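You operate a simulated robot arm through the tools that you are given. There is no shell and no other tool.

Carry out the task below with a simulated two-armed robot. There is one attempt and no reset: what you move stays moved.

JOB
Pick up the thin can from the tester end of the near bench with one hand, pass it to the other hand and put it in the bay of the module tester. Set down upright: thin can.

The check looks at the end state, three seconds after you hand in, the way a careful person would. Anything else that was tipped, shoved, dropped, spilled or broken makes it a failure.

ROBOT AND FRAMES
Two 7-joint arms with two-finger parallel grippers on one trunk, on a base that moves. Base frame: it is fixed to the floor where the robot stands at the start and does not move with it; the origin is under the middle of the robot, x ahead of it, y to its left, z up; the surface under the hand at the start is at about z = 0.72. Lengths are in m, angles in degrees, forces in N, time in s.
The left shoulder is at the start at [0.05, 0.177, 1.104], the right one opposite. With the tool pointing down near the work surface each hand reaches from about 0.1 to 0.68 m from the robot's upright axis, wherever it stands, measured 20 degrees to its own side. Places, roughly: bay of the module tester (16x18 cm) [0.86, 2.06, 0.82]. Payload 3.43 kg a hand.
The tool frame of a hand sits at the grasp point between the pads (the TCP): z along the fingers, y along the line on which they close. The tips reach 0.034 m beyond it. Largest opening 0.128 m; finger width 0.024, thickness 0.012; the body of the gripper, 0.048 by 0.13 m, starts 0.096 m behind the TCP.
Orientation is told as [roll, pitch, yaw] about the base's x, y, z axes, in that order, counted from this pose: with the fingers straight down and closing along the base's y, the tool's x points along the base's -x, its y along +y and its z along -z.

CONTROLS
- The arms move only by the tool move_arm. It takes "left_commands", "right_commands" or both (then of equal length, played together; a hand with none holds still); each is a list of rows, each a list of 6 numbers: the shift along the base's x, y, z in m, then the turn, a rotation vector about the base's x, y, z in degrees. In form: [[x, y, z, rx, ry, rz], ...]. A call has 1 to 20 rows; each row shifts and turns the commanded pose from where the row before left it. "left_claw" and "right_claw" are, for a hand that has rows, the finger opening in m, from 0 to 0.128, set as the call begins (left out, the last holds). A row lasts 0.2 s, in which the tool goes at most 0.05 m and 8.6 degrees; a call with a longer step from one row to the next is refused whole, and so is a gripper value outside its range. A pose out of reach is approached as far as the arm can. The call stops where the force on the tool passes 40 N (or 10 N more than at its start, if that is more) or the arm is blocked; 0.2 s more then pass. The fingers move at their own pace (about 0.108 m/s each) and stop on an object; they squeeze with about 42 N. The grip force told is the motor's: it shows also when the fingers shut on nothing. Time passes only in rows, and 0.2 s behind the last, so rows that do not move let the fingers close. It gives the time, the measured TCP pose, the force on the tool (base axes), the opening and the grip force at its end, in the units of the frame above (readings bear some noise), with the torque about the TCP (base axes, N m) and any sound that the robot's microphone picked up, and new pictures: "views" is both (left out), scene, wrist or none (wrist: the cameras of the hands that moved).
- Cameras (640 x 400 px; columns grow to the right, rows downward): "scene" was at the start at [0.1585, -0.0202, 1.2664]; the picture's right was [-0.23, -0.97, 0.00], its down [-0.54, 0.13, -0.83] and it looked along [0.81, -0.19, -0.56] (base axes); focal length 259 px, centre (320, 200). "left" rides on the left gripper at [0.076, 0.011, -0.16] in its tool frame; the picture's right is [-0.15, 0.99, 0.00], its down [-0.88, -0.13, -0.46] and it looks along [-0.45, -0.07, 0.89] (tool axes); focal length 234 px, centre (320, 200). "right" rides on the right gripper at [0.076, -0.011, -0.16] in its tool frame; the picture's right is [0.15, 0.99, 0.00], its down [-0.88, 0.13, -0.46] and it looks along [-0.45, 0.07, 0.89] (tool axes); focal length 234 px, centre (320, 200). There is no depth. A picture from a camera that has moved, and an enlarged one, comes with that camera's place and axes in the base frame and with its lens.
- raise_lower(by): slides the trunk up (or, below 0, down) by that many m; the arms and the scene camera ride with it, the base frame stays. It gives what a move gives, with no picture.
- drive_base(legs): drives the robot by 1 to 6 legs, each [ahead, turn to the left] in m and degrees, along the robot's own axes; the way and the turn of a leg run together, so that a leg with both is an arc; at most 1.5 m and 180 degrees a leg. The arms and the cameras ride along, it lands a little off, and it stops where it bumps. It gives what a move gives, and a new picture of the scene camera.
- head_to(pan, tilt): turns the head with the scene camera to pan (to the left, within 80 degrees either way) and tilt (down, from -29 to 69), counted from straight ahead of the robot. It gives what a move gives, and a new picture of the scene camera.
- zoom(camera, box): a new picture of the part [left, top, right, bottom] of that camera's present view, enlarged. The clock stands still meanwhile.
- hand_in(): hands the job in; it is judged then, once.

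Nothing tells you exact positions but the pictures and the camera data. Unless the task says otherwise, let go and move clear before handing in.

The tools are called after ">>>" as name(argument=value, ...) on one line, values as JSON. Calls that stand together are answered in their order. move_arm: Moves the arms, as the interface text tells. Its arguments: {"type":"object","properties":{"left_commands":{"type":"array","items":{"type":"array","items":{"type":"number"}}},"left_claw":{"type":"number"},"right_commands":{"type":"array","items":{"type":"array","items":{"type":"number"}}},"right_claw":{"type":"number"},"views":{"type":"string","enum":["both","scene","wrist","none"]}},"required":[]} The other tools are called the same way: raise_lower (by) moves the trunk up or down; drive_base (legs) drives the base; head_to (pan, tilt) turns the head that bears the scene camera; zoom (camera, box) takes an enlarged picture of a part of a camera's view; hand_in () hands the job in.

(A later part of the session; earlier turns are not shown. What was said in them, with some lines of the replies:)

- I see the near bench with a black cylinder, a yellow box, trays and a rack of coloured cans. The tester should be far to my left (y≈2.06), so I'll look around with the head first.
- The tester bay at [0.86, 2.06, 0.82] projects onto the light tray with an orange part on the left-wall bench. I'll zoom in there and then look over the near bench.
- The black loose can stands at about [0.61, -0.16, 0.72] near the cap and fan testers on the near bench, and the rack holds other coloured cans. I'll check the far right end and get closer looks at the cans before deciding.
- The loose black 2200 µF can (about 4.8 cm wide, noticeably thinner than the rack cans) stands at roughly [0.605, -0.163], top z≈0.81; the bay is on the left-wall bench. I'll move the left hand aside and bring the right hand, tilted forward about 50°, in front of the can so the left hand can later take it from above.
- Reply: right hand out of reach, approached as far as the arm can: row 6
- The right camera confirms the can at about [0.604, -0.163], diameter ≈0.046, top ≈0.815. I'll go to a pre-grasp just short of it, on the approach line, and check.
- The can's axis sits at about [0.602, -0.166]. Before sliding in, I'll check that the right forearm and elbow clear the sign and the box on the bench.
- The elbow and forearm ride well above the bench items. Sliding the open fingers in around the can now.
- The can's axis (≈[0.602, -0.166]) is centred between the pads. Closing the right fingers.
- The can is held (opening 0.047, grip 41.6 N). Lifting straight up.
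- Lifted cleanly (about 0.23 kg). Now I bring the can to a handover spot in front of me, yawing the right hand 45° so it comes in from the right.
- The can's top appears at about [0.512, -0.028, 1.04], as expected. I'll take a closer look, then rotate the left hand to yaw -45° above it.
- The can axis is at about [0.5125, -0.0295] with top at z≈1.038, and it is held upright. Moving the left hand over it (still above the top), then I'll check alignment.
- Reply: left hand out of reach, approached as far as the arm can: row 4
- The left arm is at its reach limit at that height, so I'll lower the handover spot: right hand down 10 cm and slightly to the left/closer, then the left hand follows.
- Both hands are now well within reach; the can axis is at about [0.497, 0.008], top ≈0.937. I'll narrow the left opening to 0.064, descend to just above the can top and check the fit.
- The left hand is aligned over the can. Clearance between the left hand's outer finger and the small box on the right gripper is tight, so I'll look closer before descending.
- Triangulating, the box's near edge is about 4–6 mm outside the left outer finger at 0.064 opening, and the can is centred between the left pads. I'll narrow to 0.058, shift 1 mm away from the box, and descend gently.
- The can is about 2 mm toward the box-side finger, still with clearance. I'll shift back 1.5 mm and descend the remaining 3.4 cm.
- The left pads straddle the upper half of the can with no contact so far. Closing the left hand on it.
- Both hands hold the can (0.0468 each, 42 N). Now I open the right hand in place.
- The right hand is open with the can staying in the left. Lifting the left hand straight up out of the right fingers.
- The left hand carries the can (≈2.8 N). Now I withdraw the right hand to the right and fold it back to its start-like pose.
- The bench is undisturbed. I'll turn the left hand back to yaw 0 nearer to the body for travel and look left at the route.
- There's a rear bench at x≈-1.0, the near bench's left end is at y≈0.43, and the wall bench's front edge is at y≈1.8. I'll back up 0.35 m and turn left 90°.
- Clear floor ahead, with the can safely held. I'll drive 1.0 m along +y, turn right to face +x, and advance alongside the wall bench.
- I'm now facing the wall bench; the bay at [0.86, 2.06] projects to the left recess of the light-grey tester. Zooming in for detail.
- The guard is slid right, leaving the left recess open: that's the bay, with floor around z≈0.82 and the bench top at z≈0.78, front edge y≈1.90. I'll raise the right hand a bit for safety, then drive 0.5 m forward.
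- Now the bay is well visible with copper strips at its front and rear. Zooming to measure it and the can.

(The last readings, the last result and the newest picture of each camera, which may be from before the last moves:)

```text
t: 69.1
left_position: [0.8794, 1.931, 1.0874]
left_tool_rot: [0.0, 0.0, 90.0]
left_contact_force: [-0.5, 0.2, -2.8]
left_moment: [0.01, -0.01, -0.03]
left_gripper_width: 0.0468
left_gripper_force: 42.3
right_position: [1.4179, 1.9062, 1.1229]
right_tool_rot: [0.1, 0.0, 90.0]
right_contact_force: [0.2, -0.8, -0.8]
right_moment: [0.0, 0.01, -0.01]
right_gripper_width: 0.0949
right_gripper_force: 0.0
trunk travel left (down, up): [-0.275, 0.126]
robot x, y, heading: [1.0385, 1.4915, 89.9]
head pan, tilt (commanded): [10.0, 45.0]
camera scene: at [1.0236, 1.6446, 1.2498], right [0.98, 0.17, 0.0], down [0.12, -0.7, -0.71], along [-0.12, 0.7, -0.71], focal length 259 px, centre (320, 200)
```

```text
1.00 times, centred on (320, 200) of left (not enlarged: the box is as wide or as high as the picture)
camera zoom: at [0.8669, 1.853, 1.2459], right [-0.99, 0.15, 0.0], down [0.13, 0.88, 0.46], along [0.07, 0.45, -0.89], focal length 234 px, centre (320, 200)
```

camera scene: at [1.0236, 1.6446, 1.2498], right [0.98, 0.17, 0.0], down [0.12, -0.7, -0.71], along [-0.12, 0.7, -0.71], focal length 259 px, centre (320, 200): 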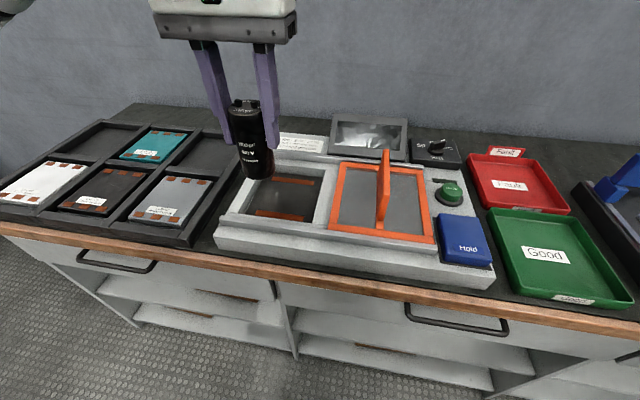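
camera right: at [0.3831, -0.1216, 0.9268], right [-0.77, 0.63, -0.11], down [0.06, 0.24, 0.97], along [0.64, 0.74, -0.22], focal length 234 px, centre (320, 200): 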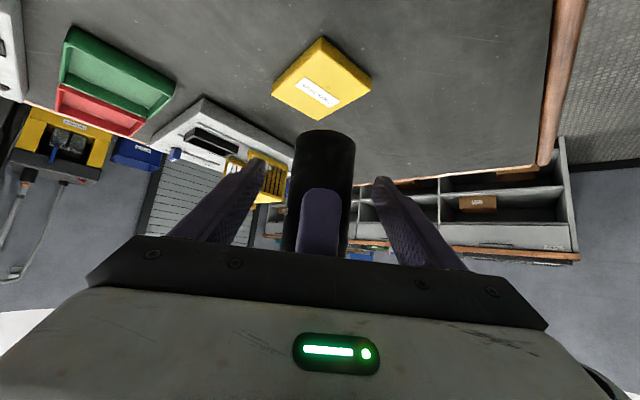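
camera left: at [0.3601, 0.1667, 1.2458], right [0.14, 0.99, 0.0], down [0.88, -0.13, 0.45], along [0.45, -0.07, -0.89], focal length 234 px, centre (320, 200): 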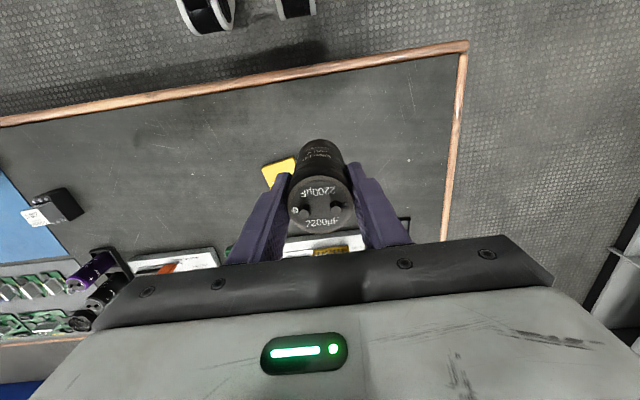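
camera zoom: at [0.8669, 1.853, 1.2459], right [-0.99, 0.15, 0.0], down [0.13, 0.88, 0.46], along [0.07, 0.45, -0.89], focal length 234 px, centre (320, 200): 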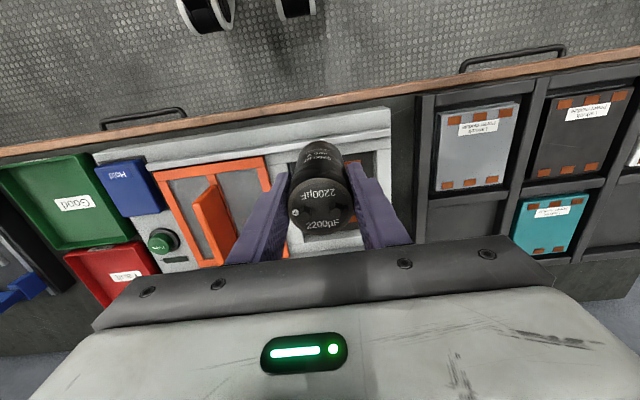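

The bay spans about x 0.786–0.946, y 1.973–2.153 with floor z≈0.82, and the copper strips leave a clear middle at y≈2.064. The can bottom is ~0.078 below the left TCP. Moving over the bay centre at height first.

>>> move_arm(left_commands=[[-0.0028, 0.033, 0, 0, 0, 0], [-0.0028, 0.033, 0, 0, 0, 0], [-0.0028, 0.033, 0, 0, 0, 0], [-0.0028, 0.033, 0, 0, 0, 0], [0, 0, 0, 0, 0, 0]], views="both")

>>> zoom(camera="scene", box=[200, 100, 360, 200])

```text
t: 70.3
left_position: [0.8662, 2.0614, 1.0875]
left_tool_rot: [-0.1, 0.0, 90.0]
left_contact_force: [-1.7, -0.2, -1.9]
left_moment: [-0.02, 0.03, 0.02]
left_gripper_width: 0.0468
left_gripper_force: 42.0
right_position: [1.4186, 1.9064, 1.1231]
right_tool_rot: [0.0, 0.0, 90.0]
right_contact_force: [0.6, 0.0, 0.0]
right_moment: [0.01, -0.03, 0.01]
right_gripper_width: 0.0949
right_gripper_force: 0.0
trunk travel left (down, up): [-0.275, 0.126]
robot x, y, heading: [1.0362, 1.4926, 90.1]
head pan, tilt (commanded): [10.0, 45.0]
camera scene: at [1.0234, 1.6445, 1.2498], right [0.98, 0.17, 0.0], down [0.12, -0.7, -0.71], along [-0.12, 0.7, -0.71], focal length 259 px, centre (320, 200)
camera left: at [0.8545, 1.9848, 1.2457], right [-0.99, 0.15, 0.0], down [0.13, 0.88, 0.46], along [0.07, 0.45, -0.89], focal length 234 px, centre (320, 200)
```

scene: 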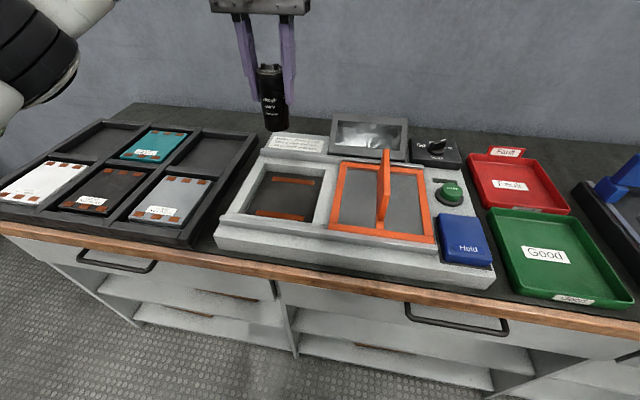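
left: 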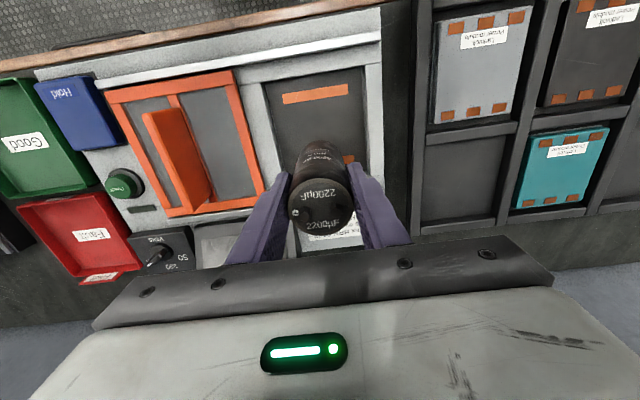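

```text
4.00 times, centred on (280, 150) of scene
camera zoom: at [1.0234, 1.6445, 1.2498], right [0.98, 0.17, 0.0], down [0.12, -0.7, -0.71], along [-0.12, 0.7, -0.71], focal length 1035 px, centre (480, 400)
```

zoom: 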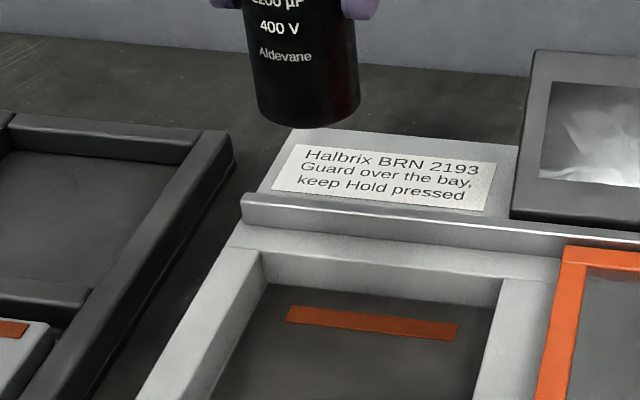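

The left camera agrees: bay centre ≈[0.867, 2.064]. Descending to about 2 cm above the bay floor.

>>> move_arm(left_commands=[[0.0003, 0.0005, -0.033, 0, 0, 0], [0.0003, 0.0005, -0.033, 0, 0, 0], [0, 0.0005, -0.033, 0, 0, 0], [0, 0, -0.033, 0, 0, 0], [0, 0, -0.033, 0, 0, 0], [0, 0, 0, 0, 0, 0]], views="both")

>>> zoom(camera="scene", box=[200, 130, 360, 230])

```text
t: 71.7
left_position: [0.8677, 2.0632, 0.9219]
left_tool_rot: [0.0, 0.0, 90.1]
left_contact_force: [-0.1, 0.2, -2.7]
left_moment: [-0.02, 0.0, 0.03]
left_gripper_width: 0.0467
left_gripper_force: 42.0
right_position: [1.4177, 1.9065, 1.1233]
right_tool_rot: [0.0, 0.0, 90.0]
right_contact_force: [0.5, -0.3, -0.7]
right_moment: [0.01, 0.01, 0.01]
right_gripper_width: 0.0949
right_gripper_force: 0.0
trunk travel left (down, up): [-0.275, 0.126]
robot x, y, heading: [1.0383, 1.4921, 90.0]
head pan, tilt (commanded): [10.0, 45.0]
camera scene: at [1.0236, 1.6446, 1.2498], right [0.98, 0.17, 0.0], down [0.12, -0.7, -0.71], along [-0.12, 0.7, -0.71], focal length 259 px, centre (320, 200)
camera left: at [0.8562, 1.9857, 1.0808], right [-0.99, 0.15, 0.0], down [0.13, 0.88, 0.46], along [0.07, 0.45, -0.89], focal length 234 px, centre (320, 200)
```

scene: 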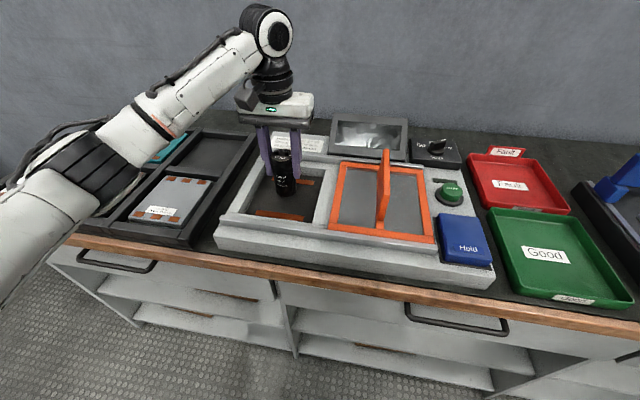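
left: 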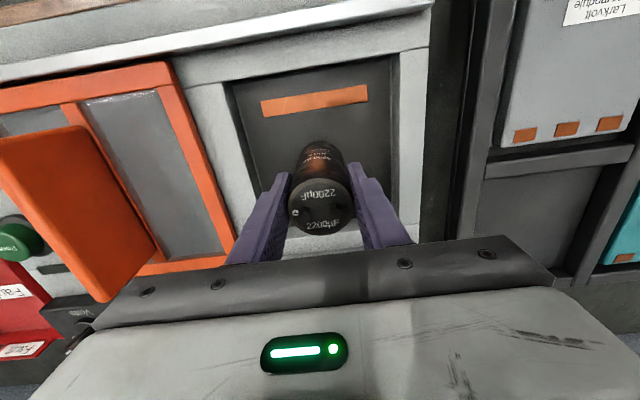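

```text
4.00 times, centred on (280, 180) of scene
camera zoom: at [1.0236, 1.6446, 1.2498], right [0.98, 0.17, 0.0], down [0.12, -0.7, -0.71], along [-0.12, 0.7, -0.71], focal length 1035 px, centre (480, 280)
```

zoom: 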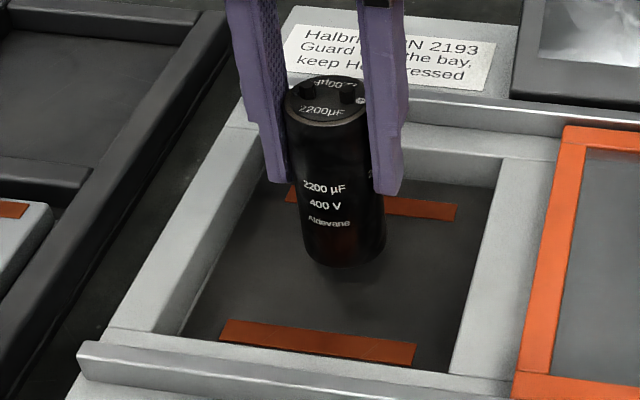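

The can bottom is at about z≈0.844, centred between the copper strips. Lowering in small steps while watching the force.

>>> move_arm(left_commands=[[0, 0.0005, -0.005, 0, 0, 0], [0, 0, -0.005, 0, 0, 0], [0, 0, -0.005, 0, 0, 0], [0, 0, 0, 0, 0, 0]], views="none")

>>> zoom(camera="scene", box=[240, 140, 336, 200])

```text
t: 72.7
left_position: [0.8678, 2.0636, 0.9073]
left_tool_rot: [-0.1, -0.1, 90.0]
left_contact_force: [-0.4, -0.3, -2.8]
left_moment: [-0.03, -0.01, 0.01]
left_gripper_width: 0.0468
left_gripper_force: 42.5
right_position: [1.4185, 1.9063, 1.1235]
right_tool_rot: [0.0, 0.0, 89.9]
right_contact_force: [-0.3, -0.1, -0.3]
right_moment: [-0.01, 0.0, 0.01]
right_gripper_width: 0.095
right_gripper_force: 0.1
trunk travel left (down, up): [-0.275, 0.126]
robot x, y, heading: [1.0343, 1.4969, 90.1]
head pan, tilt (commanded): [10.0, 45.0]
```

```text
6.67 times, centred on (288, 170) of scene
camera zoom: at [1.0236, 1.6446, 1.2497], right [0.98, 0.17, 0.0], down [0.12, -0.7, -0.71], along [-0.12, 0.7, -0.71], focal length 1726 px, centre (533, 400)
```

zoom: 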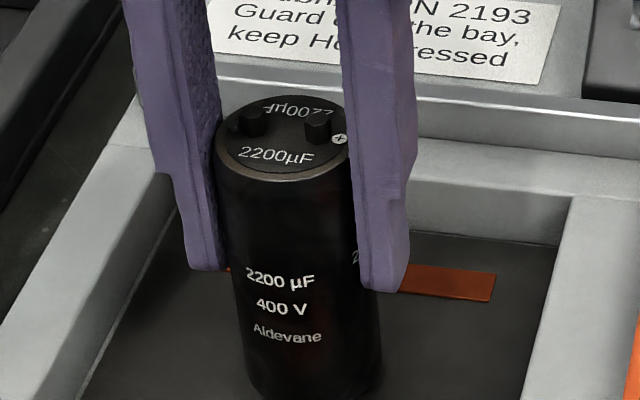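

No contact yet at TCP z=0.907. Continuing down in 2–3 mm steps.

>>> move_arm(left_commands=[[0, 0, -0.003, 0, 0, 0], [0, 0, 0, 0, 0, 0]], views="none")

>>> move_arm(left_commands=[[0, 0, -0.002, 0, 0, 0], [0, 0, 0, 0, 0, 0]], views="none")

```text
t: 73.3
left_position: [0.8678, 2.0628, 0.9037]
left_tool_rot: [0.0, 0.0, 90.0]
left_contact_force: [0.6, 0.0, -3.0]
left_moment: [0.01, 0.02, 0.02]
left_gripper_width: 0.0466
left_gripper_force: 41.6
right_position: [1.4183, 1.9056, 1.1231]
right_tool_rot: [0.0, 0.1, 90.0]
right_contact_force: [-0.4, 0.3, 0.8]
right_moment: [-0.04, 0.0, 0.0]
right_gripper_width: 0.0951
right_gripper_force: 0.0
trunk travel left (down, up): [-0.275, 0.126]
robot x, y, heading: [1.0348, 1.4921, 90.0]
head pan, tilt (commanded): [10.0, 45.0]
```

```text
t: 73.9
left_position: [0.8672, 2.0643, 0.9019]
left_tool_rot: [0.0, 0.0, 90.0]
left_contact_force: [-0.5, 0.1, -3.4]
left_moment: [-0.02, 0.02, 0.03]
left_gripper_width: 0.047
left_gripper_force: 42.2
right_position: [1.4179, 1.9058, 1.1227]
right_tool_rot: [0.0, 0.1, 90.0]
right_contact_force: [0.6, 0.0, -0.1]
right_moment: [0.0, 0.03, -0.05]
right_gripper_width: 0.0952
right_gripper_force: 0.1
trunk travel left (down, up): [-0.275, 0.126]
robot x, y, heading: [1.0368, 1.4946, 90.0]
head pan, tilt (commanded): [10.0, 45.0]
```

Still only the can's weight on the hand. Going on in 2 mm steps.

>>> move_arm(left_commands=[[0, 0, -0.002, 0, 0, 0], [0, 0, 0, 0, 0, 0]], views="none")

>>> zoom(camera="scene", box=[240, 160, 336, 220])

```text
t: 74.5
left_position: [0.8684, 2.0645, 0.8999]
left_tool_rot: [0.0, 0.0, 90.1]
left_contact_force: [0.5, 0.3, -3.3]
left_moment: [-0.02, 0.0, -0.03]
left_gripper_width: 0.0465
left_gripper_force: 42.3
right_position: [1.4171, 1.906, 1.1224]
right_tool_rot: [0.0, 0.0, 90.0]
right_contact_force: [-0.6, -0.2, 0.0]
right_moment: [0.02, 0.0, -0.01]
right_gripper_width: 0.0951
right_gripper_force: 0.0
trunk travel left (down, up): [-0.275, 0.126]
robot x, y, heading: [1.0374, 1.4965, 90.3]
head pan, tilt (commanded): [10.0, 45.0]
```

```text
6.67 times, centred on (288, 190) of scene
camera zoom: at [1.0236, 1.6446, 1.2497], right [0.98, 0.17, 0.0], down [0.12, -0.7, -0.71], along [-0.12, 0.7, -0.71], focal length 1726 px, centre (533, 267)
```

zoom: 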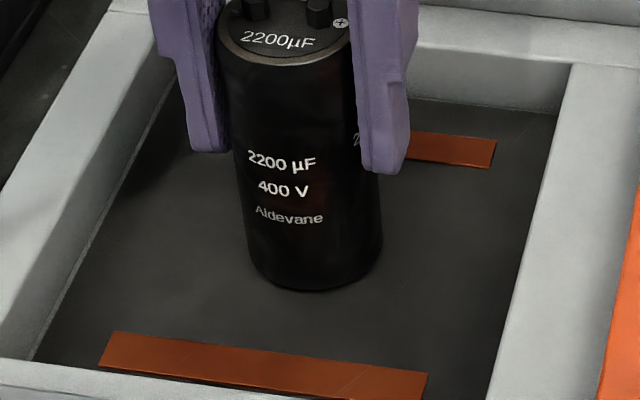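

The can bottom is at about z≈0.823, nearly on the floor. Continuing with fine steps.

>>> move_arm(left_commands=[[0, 0, -0.0015, 0, 0, 0], [0, 0, 0, 0, 0, 0]], views="none")

>>> move_arm(left_commands=[[0, 0, -0.0015, 0, 0, 0], [0, 0, 0, 0, 0, 0]], views="none")

```text
t: 75.1
left_position: [0.8674, 2.0637, 0.8984]
left_tool_rot: [0.1, -0.1, 90.1]
left_contact_force: [0.0, 0.5, 0.0]
left_moment: [0.08, 0.04, 0.04]
left_gripper_width: 0.0468
left_gripper_force: 42.0
right_position: [1.4181, 1.9066, 1.1233]
right_tool_rot: [0.0, -0.1, 89.9]
right_contact_force: [-0.1, 0.0, 0.1]
right_moment: [0.0, 0.01, -0.02]
right_gripper_width: 0.0947
right_gripper_force: 0.0
trunk travel left (down, up): [-0.275, 0.126]
robot x, y, heading: [1.0374, 1.4927, 89.8]
head pan, tilt (commanded): [10.0, 45.0]
```

```text
t: 75.7
left_position: [0.8676, 2.0631, 0.8989]
left_tool_rot: [-0.1, -0.1, 90.1]
left_contact_force: [-2.9, -0.1, 10.8]
left_moment: [-0.22, 0.17, -0.06]
left_gripper_width: 0.0468
left_gripper_force: 41.9
right_position: [1.4183, 1.9049, 1.124]
right_tool_rot: [0.0, -0.2, 90.0]
right_contact_force: [-0.1, -0.4, -0.6]
right_moment: [0.03, -0.01, 0.0]
right_gripper_width: 0.0949
right_gripper_force: 0.1
trunk travel left (down, up): [-0.275, 0.126]
robot x, y, heading: [1.0419, 1.4917, 89.8]
head pan, tilt (commanded): [10.0, 45.0]
```

The can has touched the floor (+10.8 N). I'll ease off 1 mm, then open the fingers.

>>> move_arm(left_commands=[[0, 0, 0.0013, 0, 0, 0], [0, 0, 0, 0, 0, 0]], views="none")

>>> move_arm(left_commands=[[0, 0, 0, 0, 0, 0], [0, 0, 0, 0, 0, 0], [0, 0, 0, 0, 0, 0]], left_claw=0.078, views="both")

>>> zoom(camera="scene", box=[240, 140, 336, 200])

```text
t: 76.3
left_position: [0.8682, 2.0635, 0.8983]
left_tool_rot: [0.1, -0.1, 90.2]
left_contact_force: [-3.0, 1.6, 6.7]
left_moment: [0.29, 0.15, 0.07]
left_gripper_width: 0.0468
left_gripper_force: 41.3
right_position: [1.4175, 1.9058, 1.1231]
right_tool_rot: [0.0, 0.0, 90.0]
right_contact_force: [0.3, -0.1, -0.6]
right_moment: [0.03, -0.01, -0.02]
right_gripper_width: 0.095
right_gripper_force: 0.0
trunk travel left (down, up): [-0.275, 0.126]
robot x, y, heading: [1.0327, 1.4899, 90.2]
head pan, tilt (commanded): [10.0, 45.0]
```

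```text
t: 77.1
left_position: [0.868, 2.0637, 0.8982]
left_tool_rot: [0.0, 0.0, 90.0]
left_contact_force: [0.0, 0.3, 0.6]
left_moment: [0.0, 0.01, 0.02]
left_gripper_width: 0.078
left_gripper_force: 0.1
right_position: [1.4179, 1.9071, 1.1228]
right_tool_rot: [0.1, 0.0, 90.0]
right_contact_force: [0.1, 0.1, -0.7]
right_moment: [0.01, -0.03, 0.01]
right_gripper_width: 0.095
right_gripper_force: 0.1
trunk travel left (down, up): [-0.275, 0.126]
robot x, y, heading: [1.0345, 1.4887, 89.9]
head pan, tilt (commanded): [10.0, 45.0]
camera scene: at [1.0236, 1.6444, 1.2498], right [0.98, 0.17, 0.0], down [0.12, -0.7, -0.71], along [-0.12, 0.7, -0.71], focal length 259 px, centre (320, 200)
camera left: at [0.8564, 1.9866, 1.057], right [-0.99, 0.15, 0.0], down [0.13, 0.88, 0.46], along [0.07, 0.45, -0.89], focal length 234 px, centre (320, 200)
```

scene: 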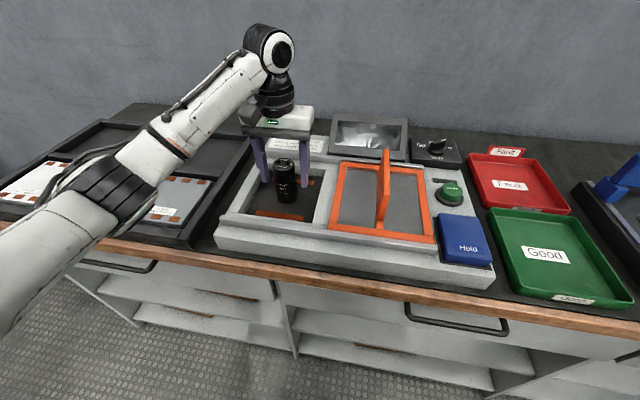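
left: 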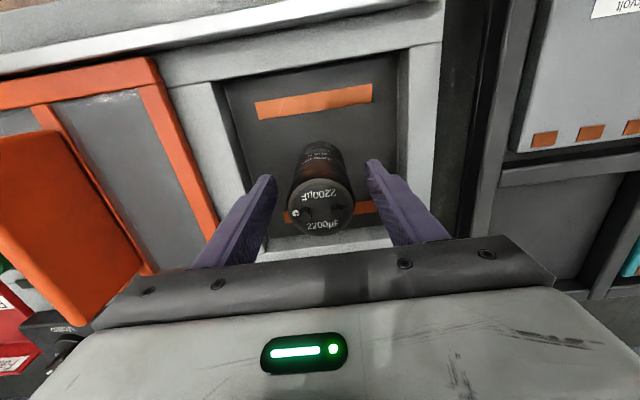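

```text
6.67 times, centred on (288, 170) of scene
camera zoom: at [1.0236, 1.6444, 1.2498], right [0.98, 0.17, 0.0], down [0.12, -0.7, -0.71], along [-0.12, 0.7, -0.71], focal length 1726 px, centre (533, 400)
```

zoom: 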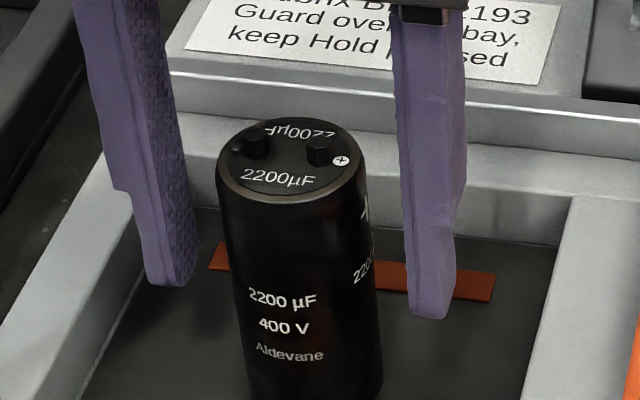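

The can stands upright and free in the bay. Raising the left hand straight up clear of it.

>>> move_arm(left_commands=[[0, 0, 0.015, 0, 0, 0], [0, 0, 0.03, 0, 0, 0], [0, 0, 0.03, 0, 0, 0], [0, 0, 0.035, 0, 0, 0], [0, 0, 0.035, 0, 0, 0], [0, 0, 0.03, 0, 0, 0], [0, 0, 0, 0, 0, 0]], left_claw=0.078, views="both")

>>> move_arm(left_commands=[[0, -0.04, 0, 0, 0, 0], [0, -0.04, 0, 0, 0, 0], [0, -0.04, 0, 0, 0, 0], [0, -0.02, 0, 0, 0, 0], [0, 0, 0, 0, 0, 0]], left_claw=0.078, views="scene")

>>> zoom(camera="scene", box=[200, 130, 360, 230])

```text
t: 78.7
left_position: [0.8678, 2.0632, 1.0735]
left_tool_rot: [0.0, 0.0, 90.1]
left_contact_force: [1.3, -0.8, -0.8]
left_moment: [0.01, 0.0, 0.02]
left_gripper_width: 0.078
left_gripper_force: 0.1
right_position: [1.4186, 1.9058, 1.1223]
right_tool_rot: [0.0, -0.1, 90.1]
right_contact_force: [0.1, -0.2, -0.2]
right_moment: [0.01, 0.01, -0.01]
right_gripper_width: 0.0952
right_gripper_force: 0.0
trunk travel left (down, up): [-0.275, 0.126]
robot x, y, heading: [1.037, 1.4948, 90.2]
head pan, tilt (commanded): [10.0, 45.0]
camera scene: at [1.0235, 1.6445, 1.2498], right [0.98, 0.17, 0.0], down [0.12, -0.7, -0.71], along [-0.12, 0.7, -0.71], focal length 259 px, centre (320, 200)
camera left: at [0.8559, 1.9867, 1.233], right [-0.99, 0.15, 0.0], down [0.13, 0.88, 0.46], along [0.07, 0.45, -0.89], focal length 234 px, centre (320, 200)
```

scene: 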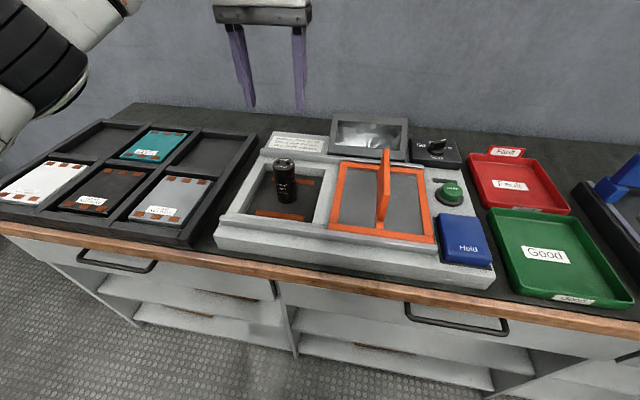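
left: 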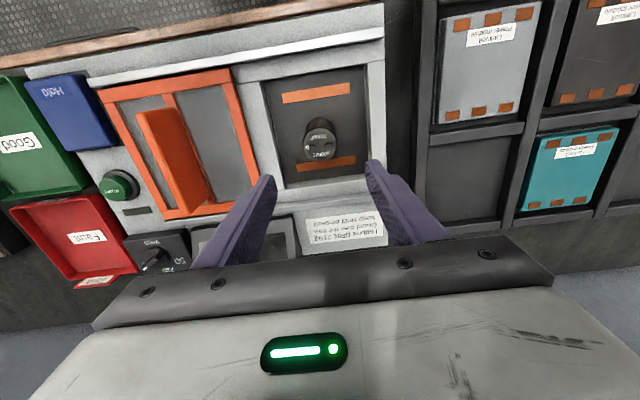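

```text
t: 79.9
left_position: [0.8663, 1.9246, 1.0736]
left_tool_rot: [0.0, 0.0, 90.0]
left_contact_force: [0.1, 0.7, 0.2]
left_moment: [0.01, 0.0, 0.0]
left_gripper_width: 0.0781
left_gripper_force: 0.0
right_position: [1.4174, 1.9066, 1.1233]
right_tool_rot: [0.1, -0.1, 90.0]
right_contact_force: [0.1, -0.1, 0.1]
right_moment: [-0.02, 0.03, 0.01]
right_gripper_width: 0.0948
right_gripper_force: 0.1
trunk travel left (down, up): [-0.275, 0.126]
robot x, y, heading: [1.0361, 1.4959, 89.9]
head pan, tilt (commanded): [10.0, 45.0]
camera scene: at [1.0237, 1.6444, 1.2498], right [0.98, 0.17, 0.0], down [0.12, -0.7, -0.71], along [-0.12, 0.7, -0.71], focal length 259 px, centre (320, 200)
```

scene: 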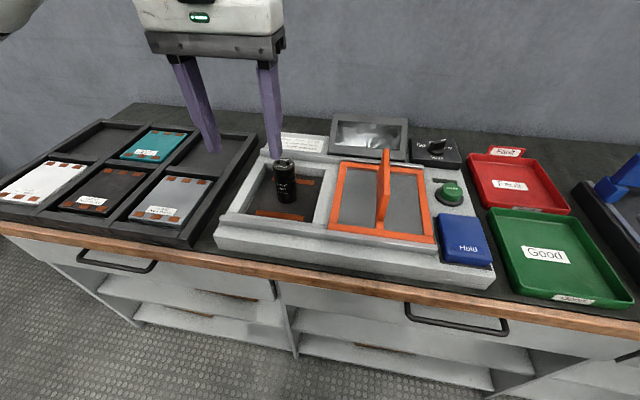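

```text
4.00 times, centred on (280, 180) of scene
camera zoom: at [1.0237, 1.6444, 1.2498], right [0.98, 0.17, 0.0], down [0.12, -0.7, -0.71], along [-0.12, 0.7, -0.71], focal length 1035 px, centre (480, 280)
```

zoom: 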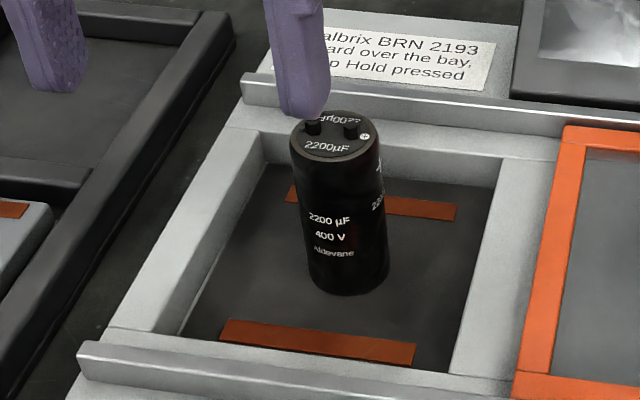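

The black thin can stands upright in the middle of the tester bay, both hands are empty and clear, and nothing else has been moved. Handing in.

>>> hand_in()

```text
The job is handed in.
```

The thin can is standing upright in the middle of the module tester's bay, and the job is handed in. I haven't seen the check's result.

- **Which can:** I took the loose black 2200 µF can by the can tester. Its diameter was about 4.7 cm, noticeably thinner than the coloured cans in the rack.
- **Handover:** The right hand picked it up from the near bench. The left hand took hold from above before the right let go, and then placed it in the bay.
- **End state:** The can touched the bay floor between the two copper strips and stayed put when I let go. Both hands are empty and clear. I saw nothing else moved on either bench, though my last look at the near bench was just before driving away.
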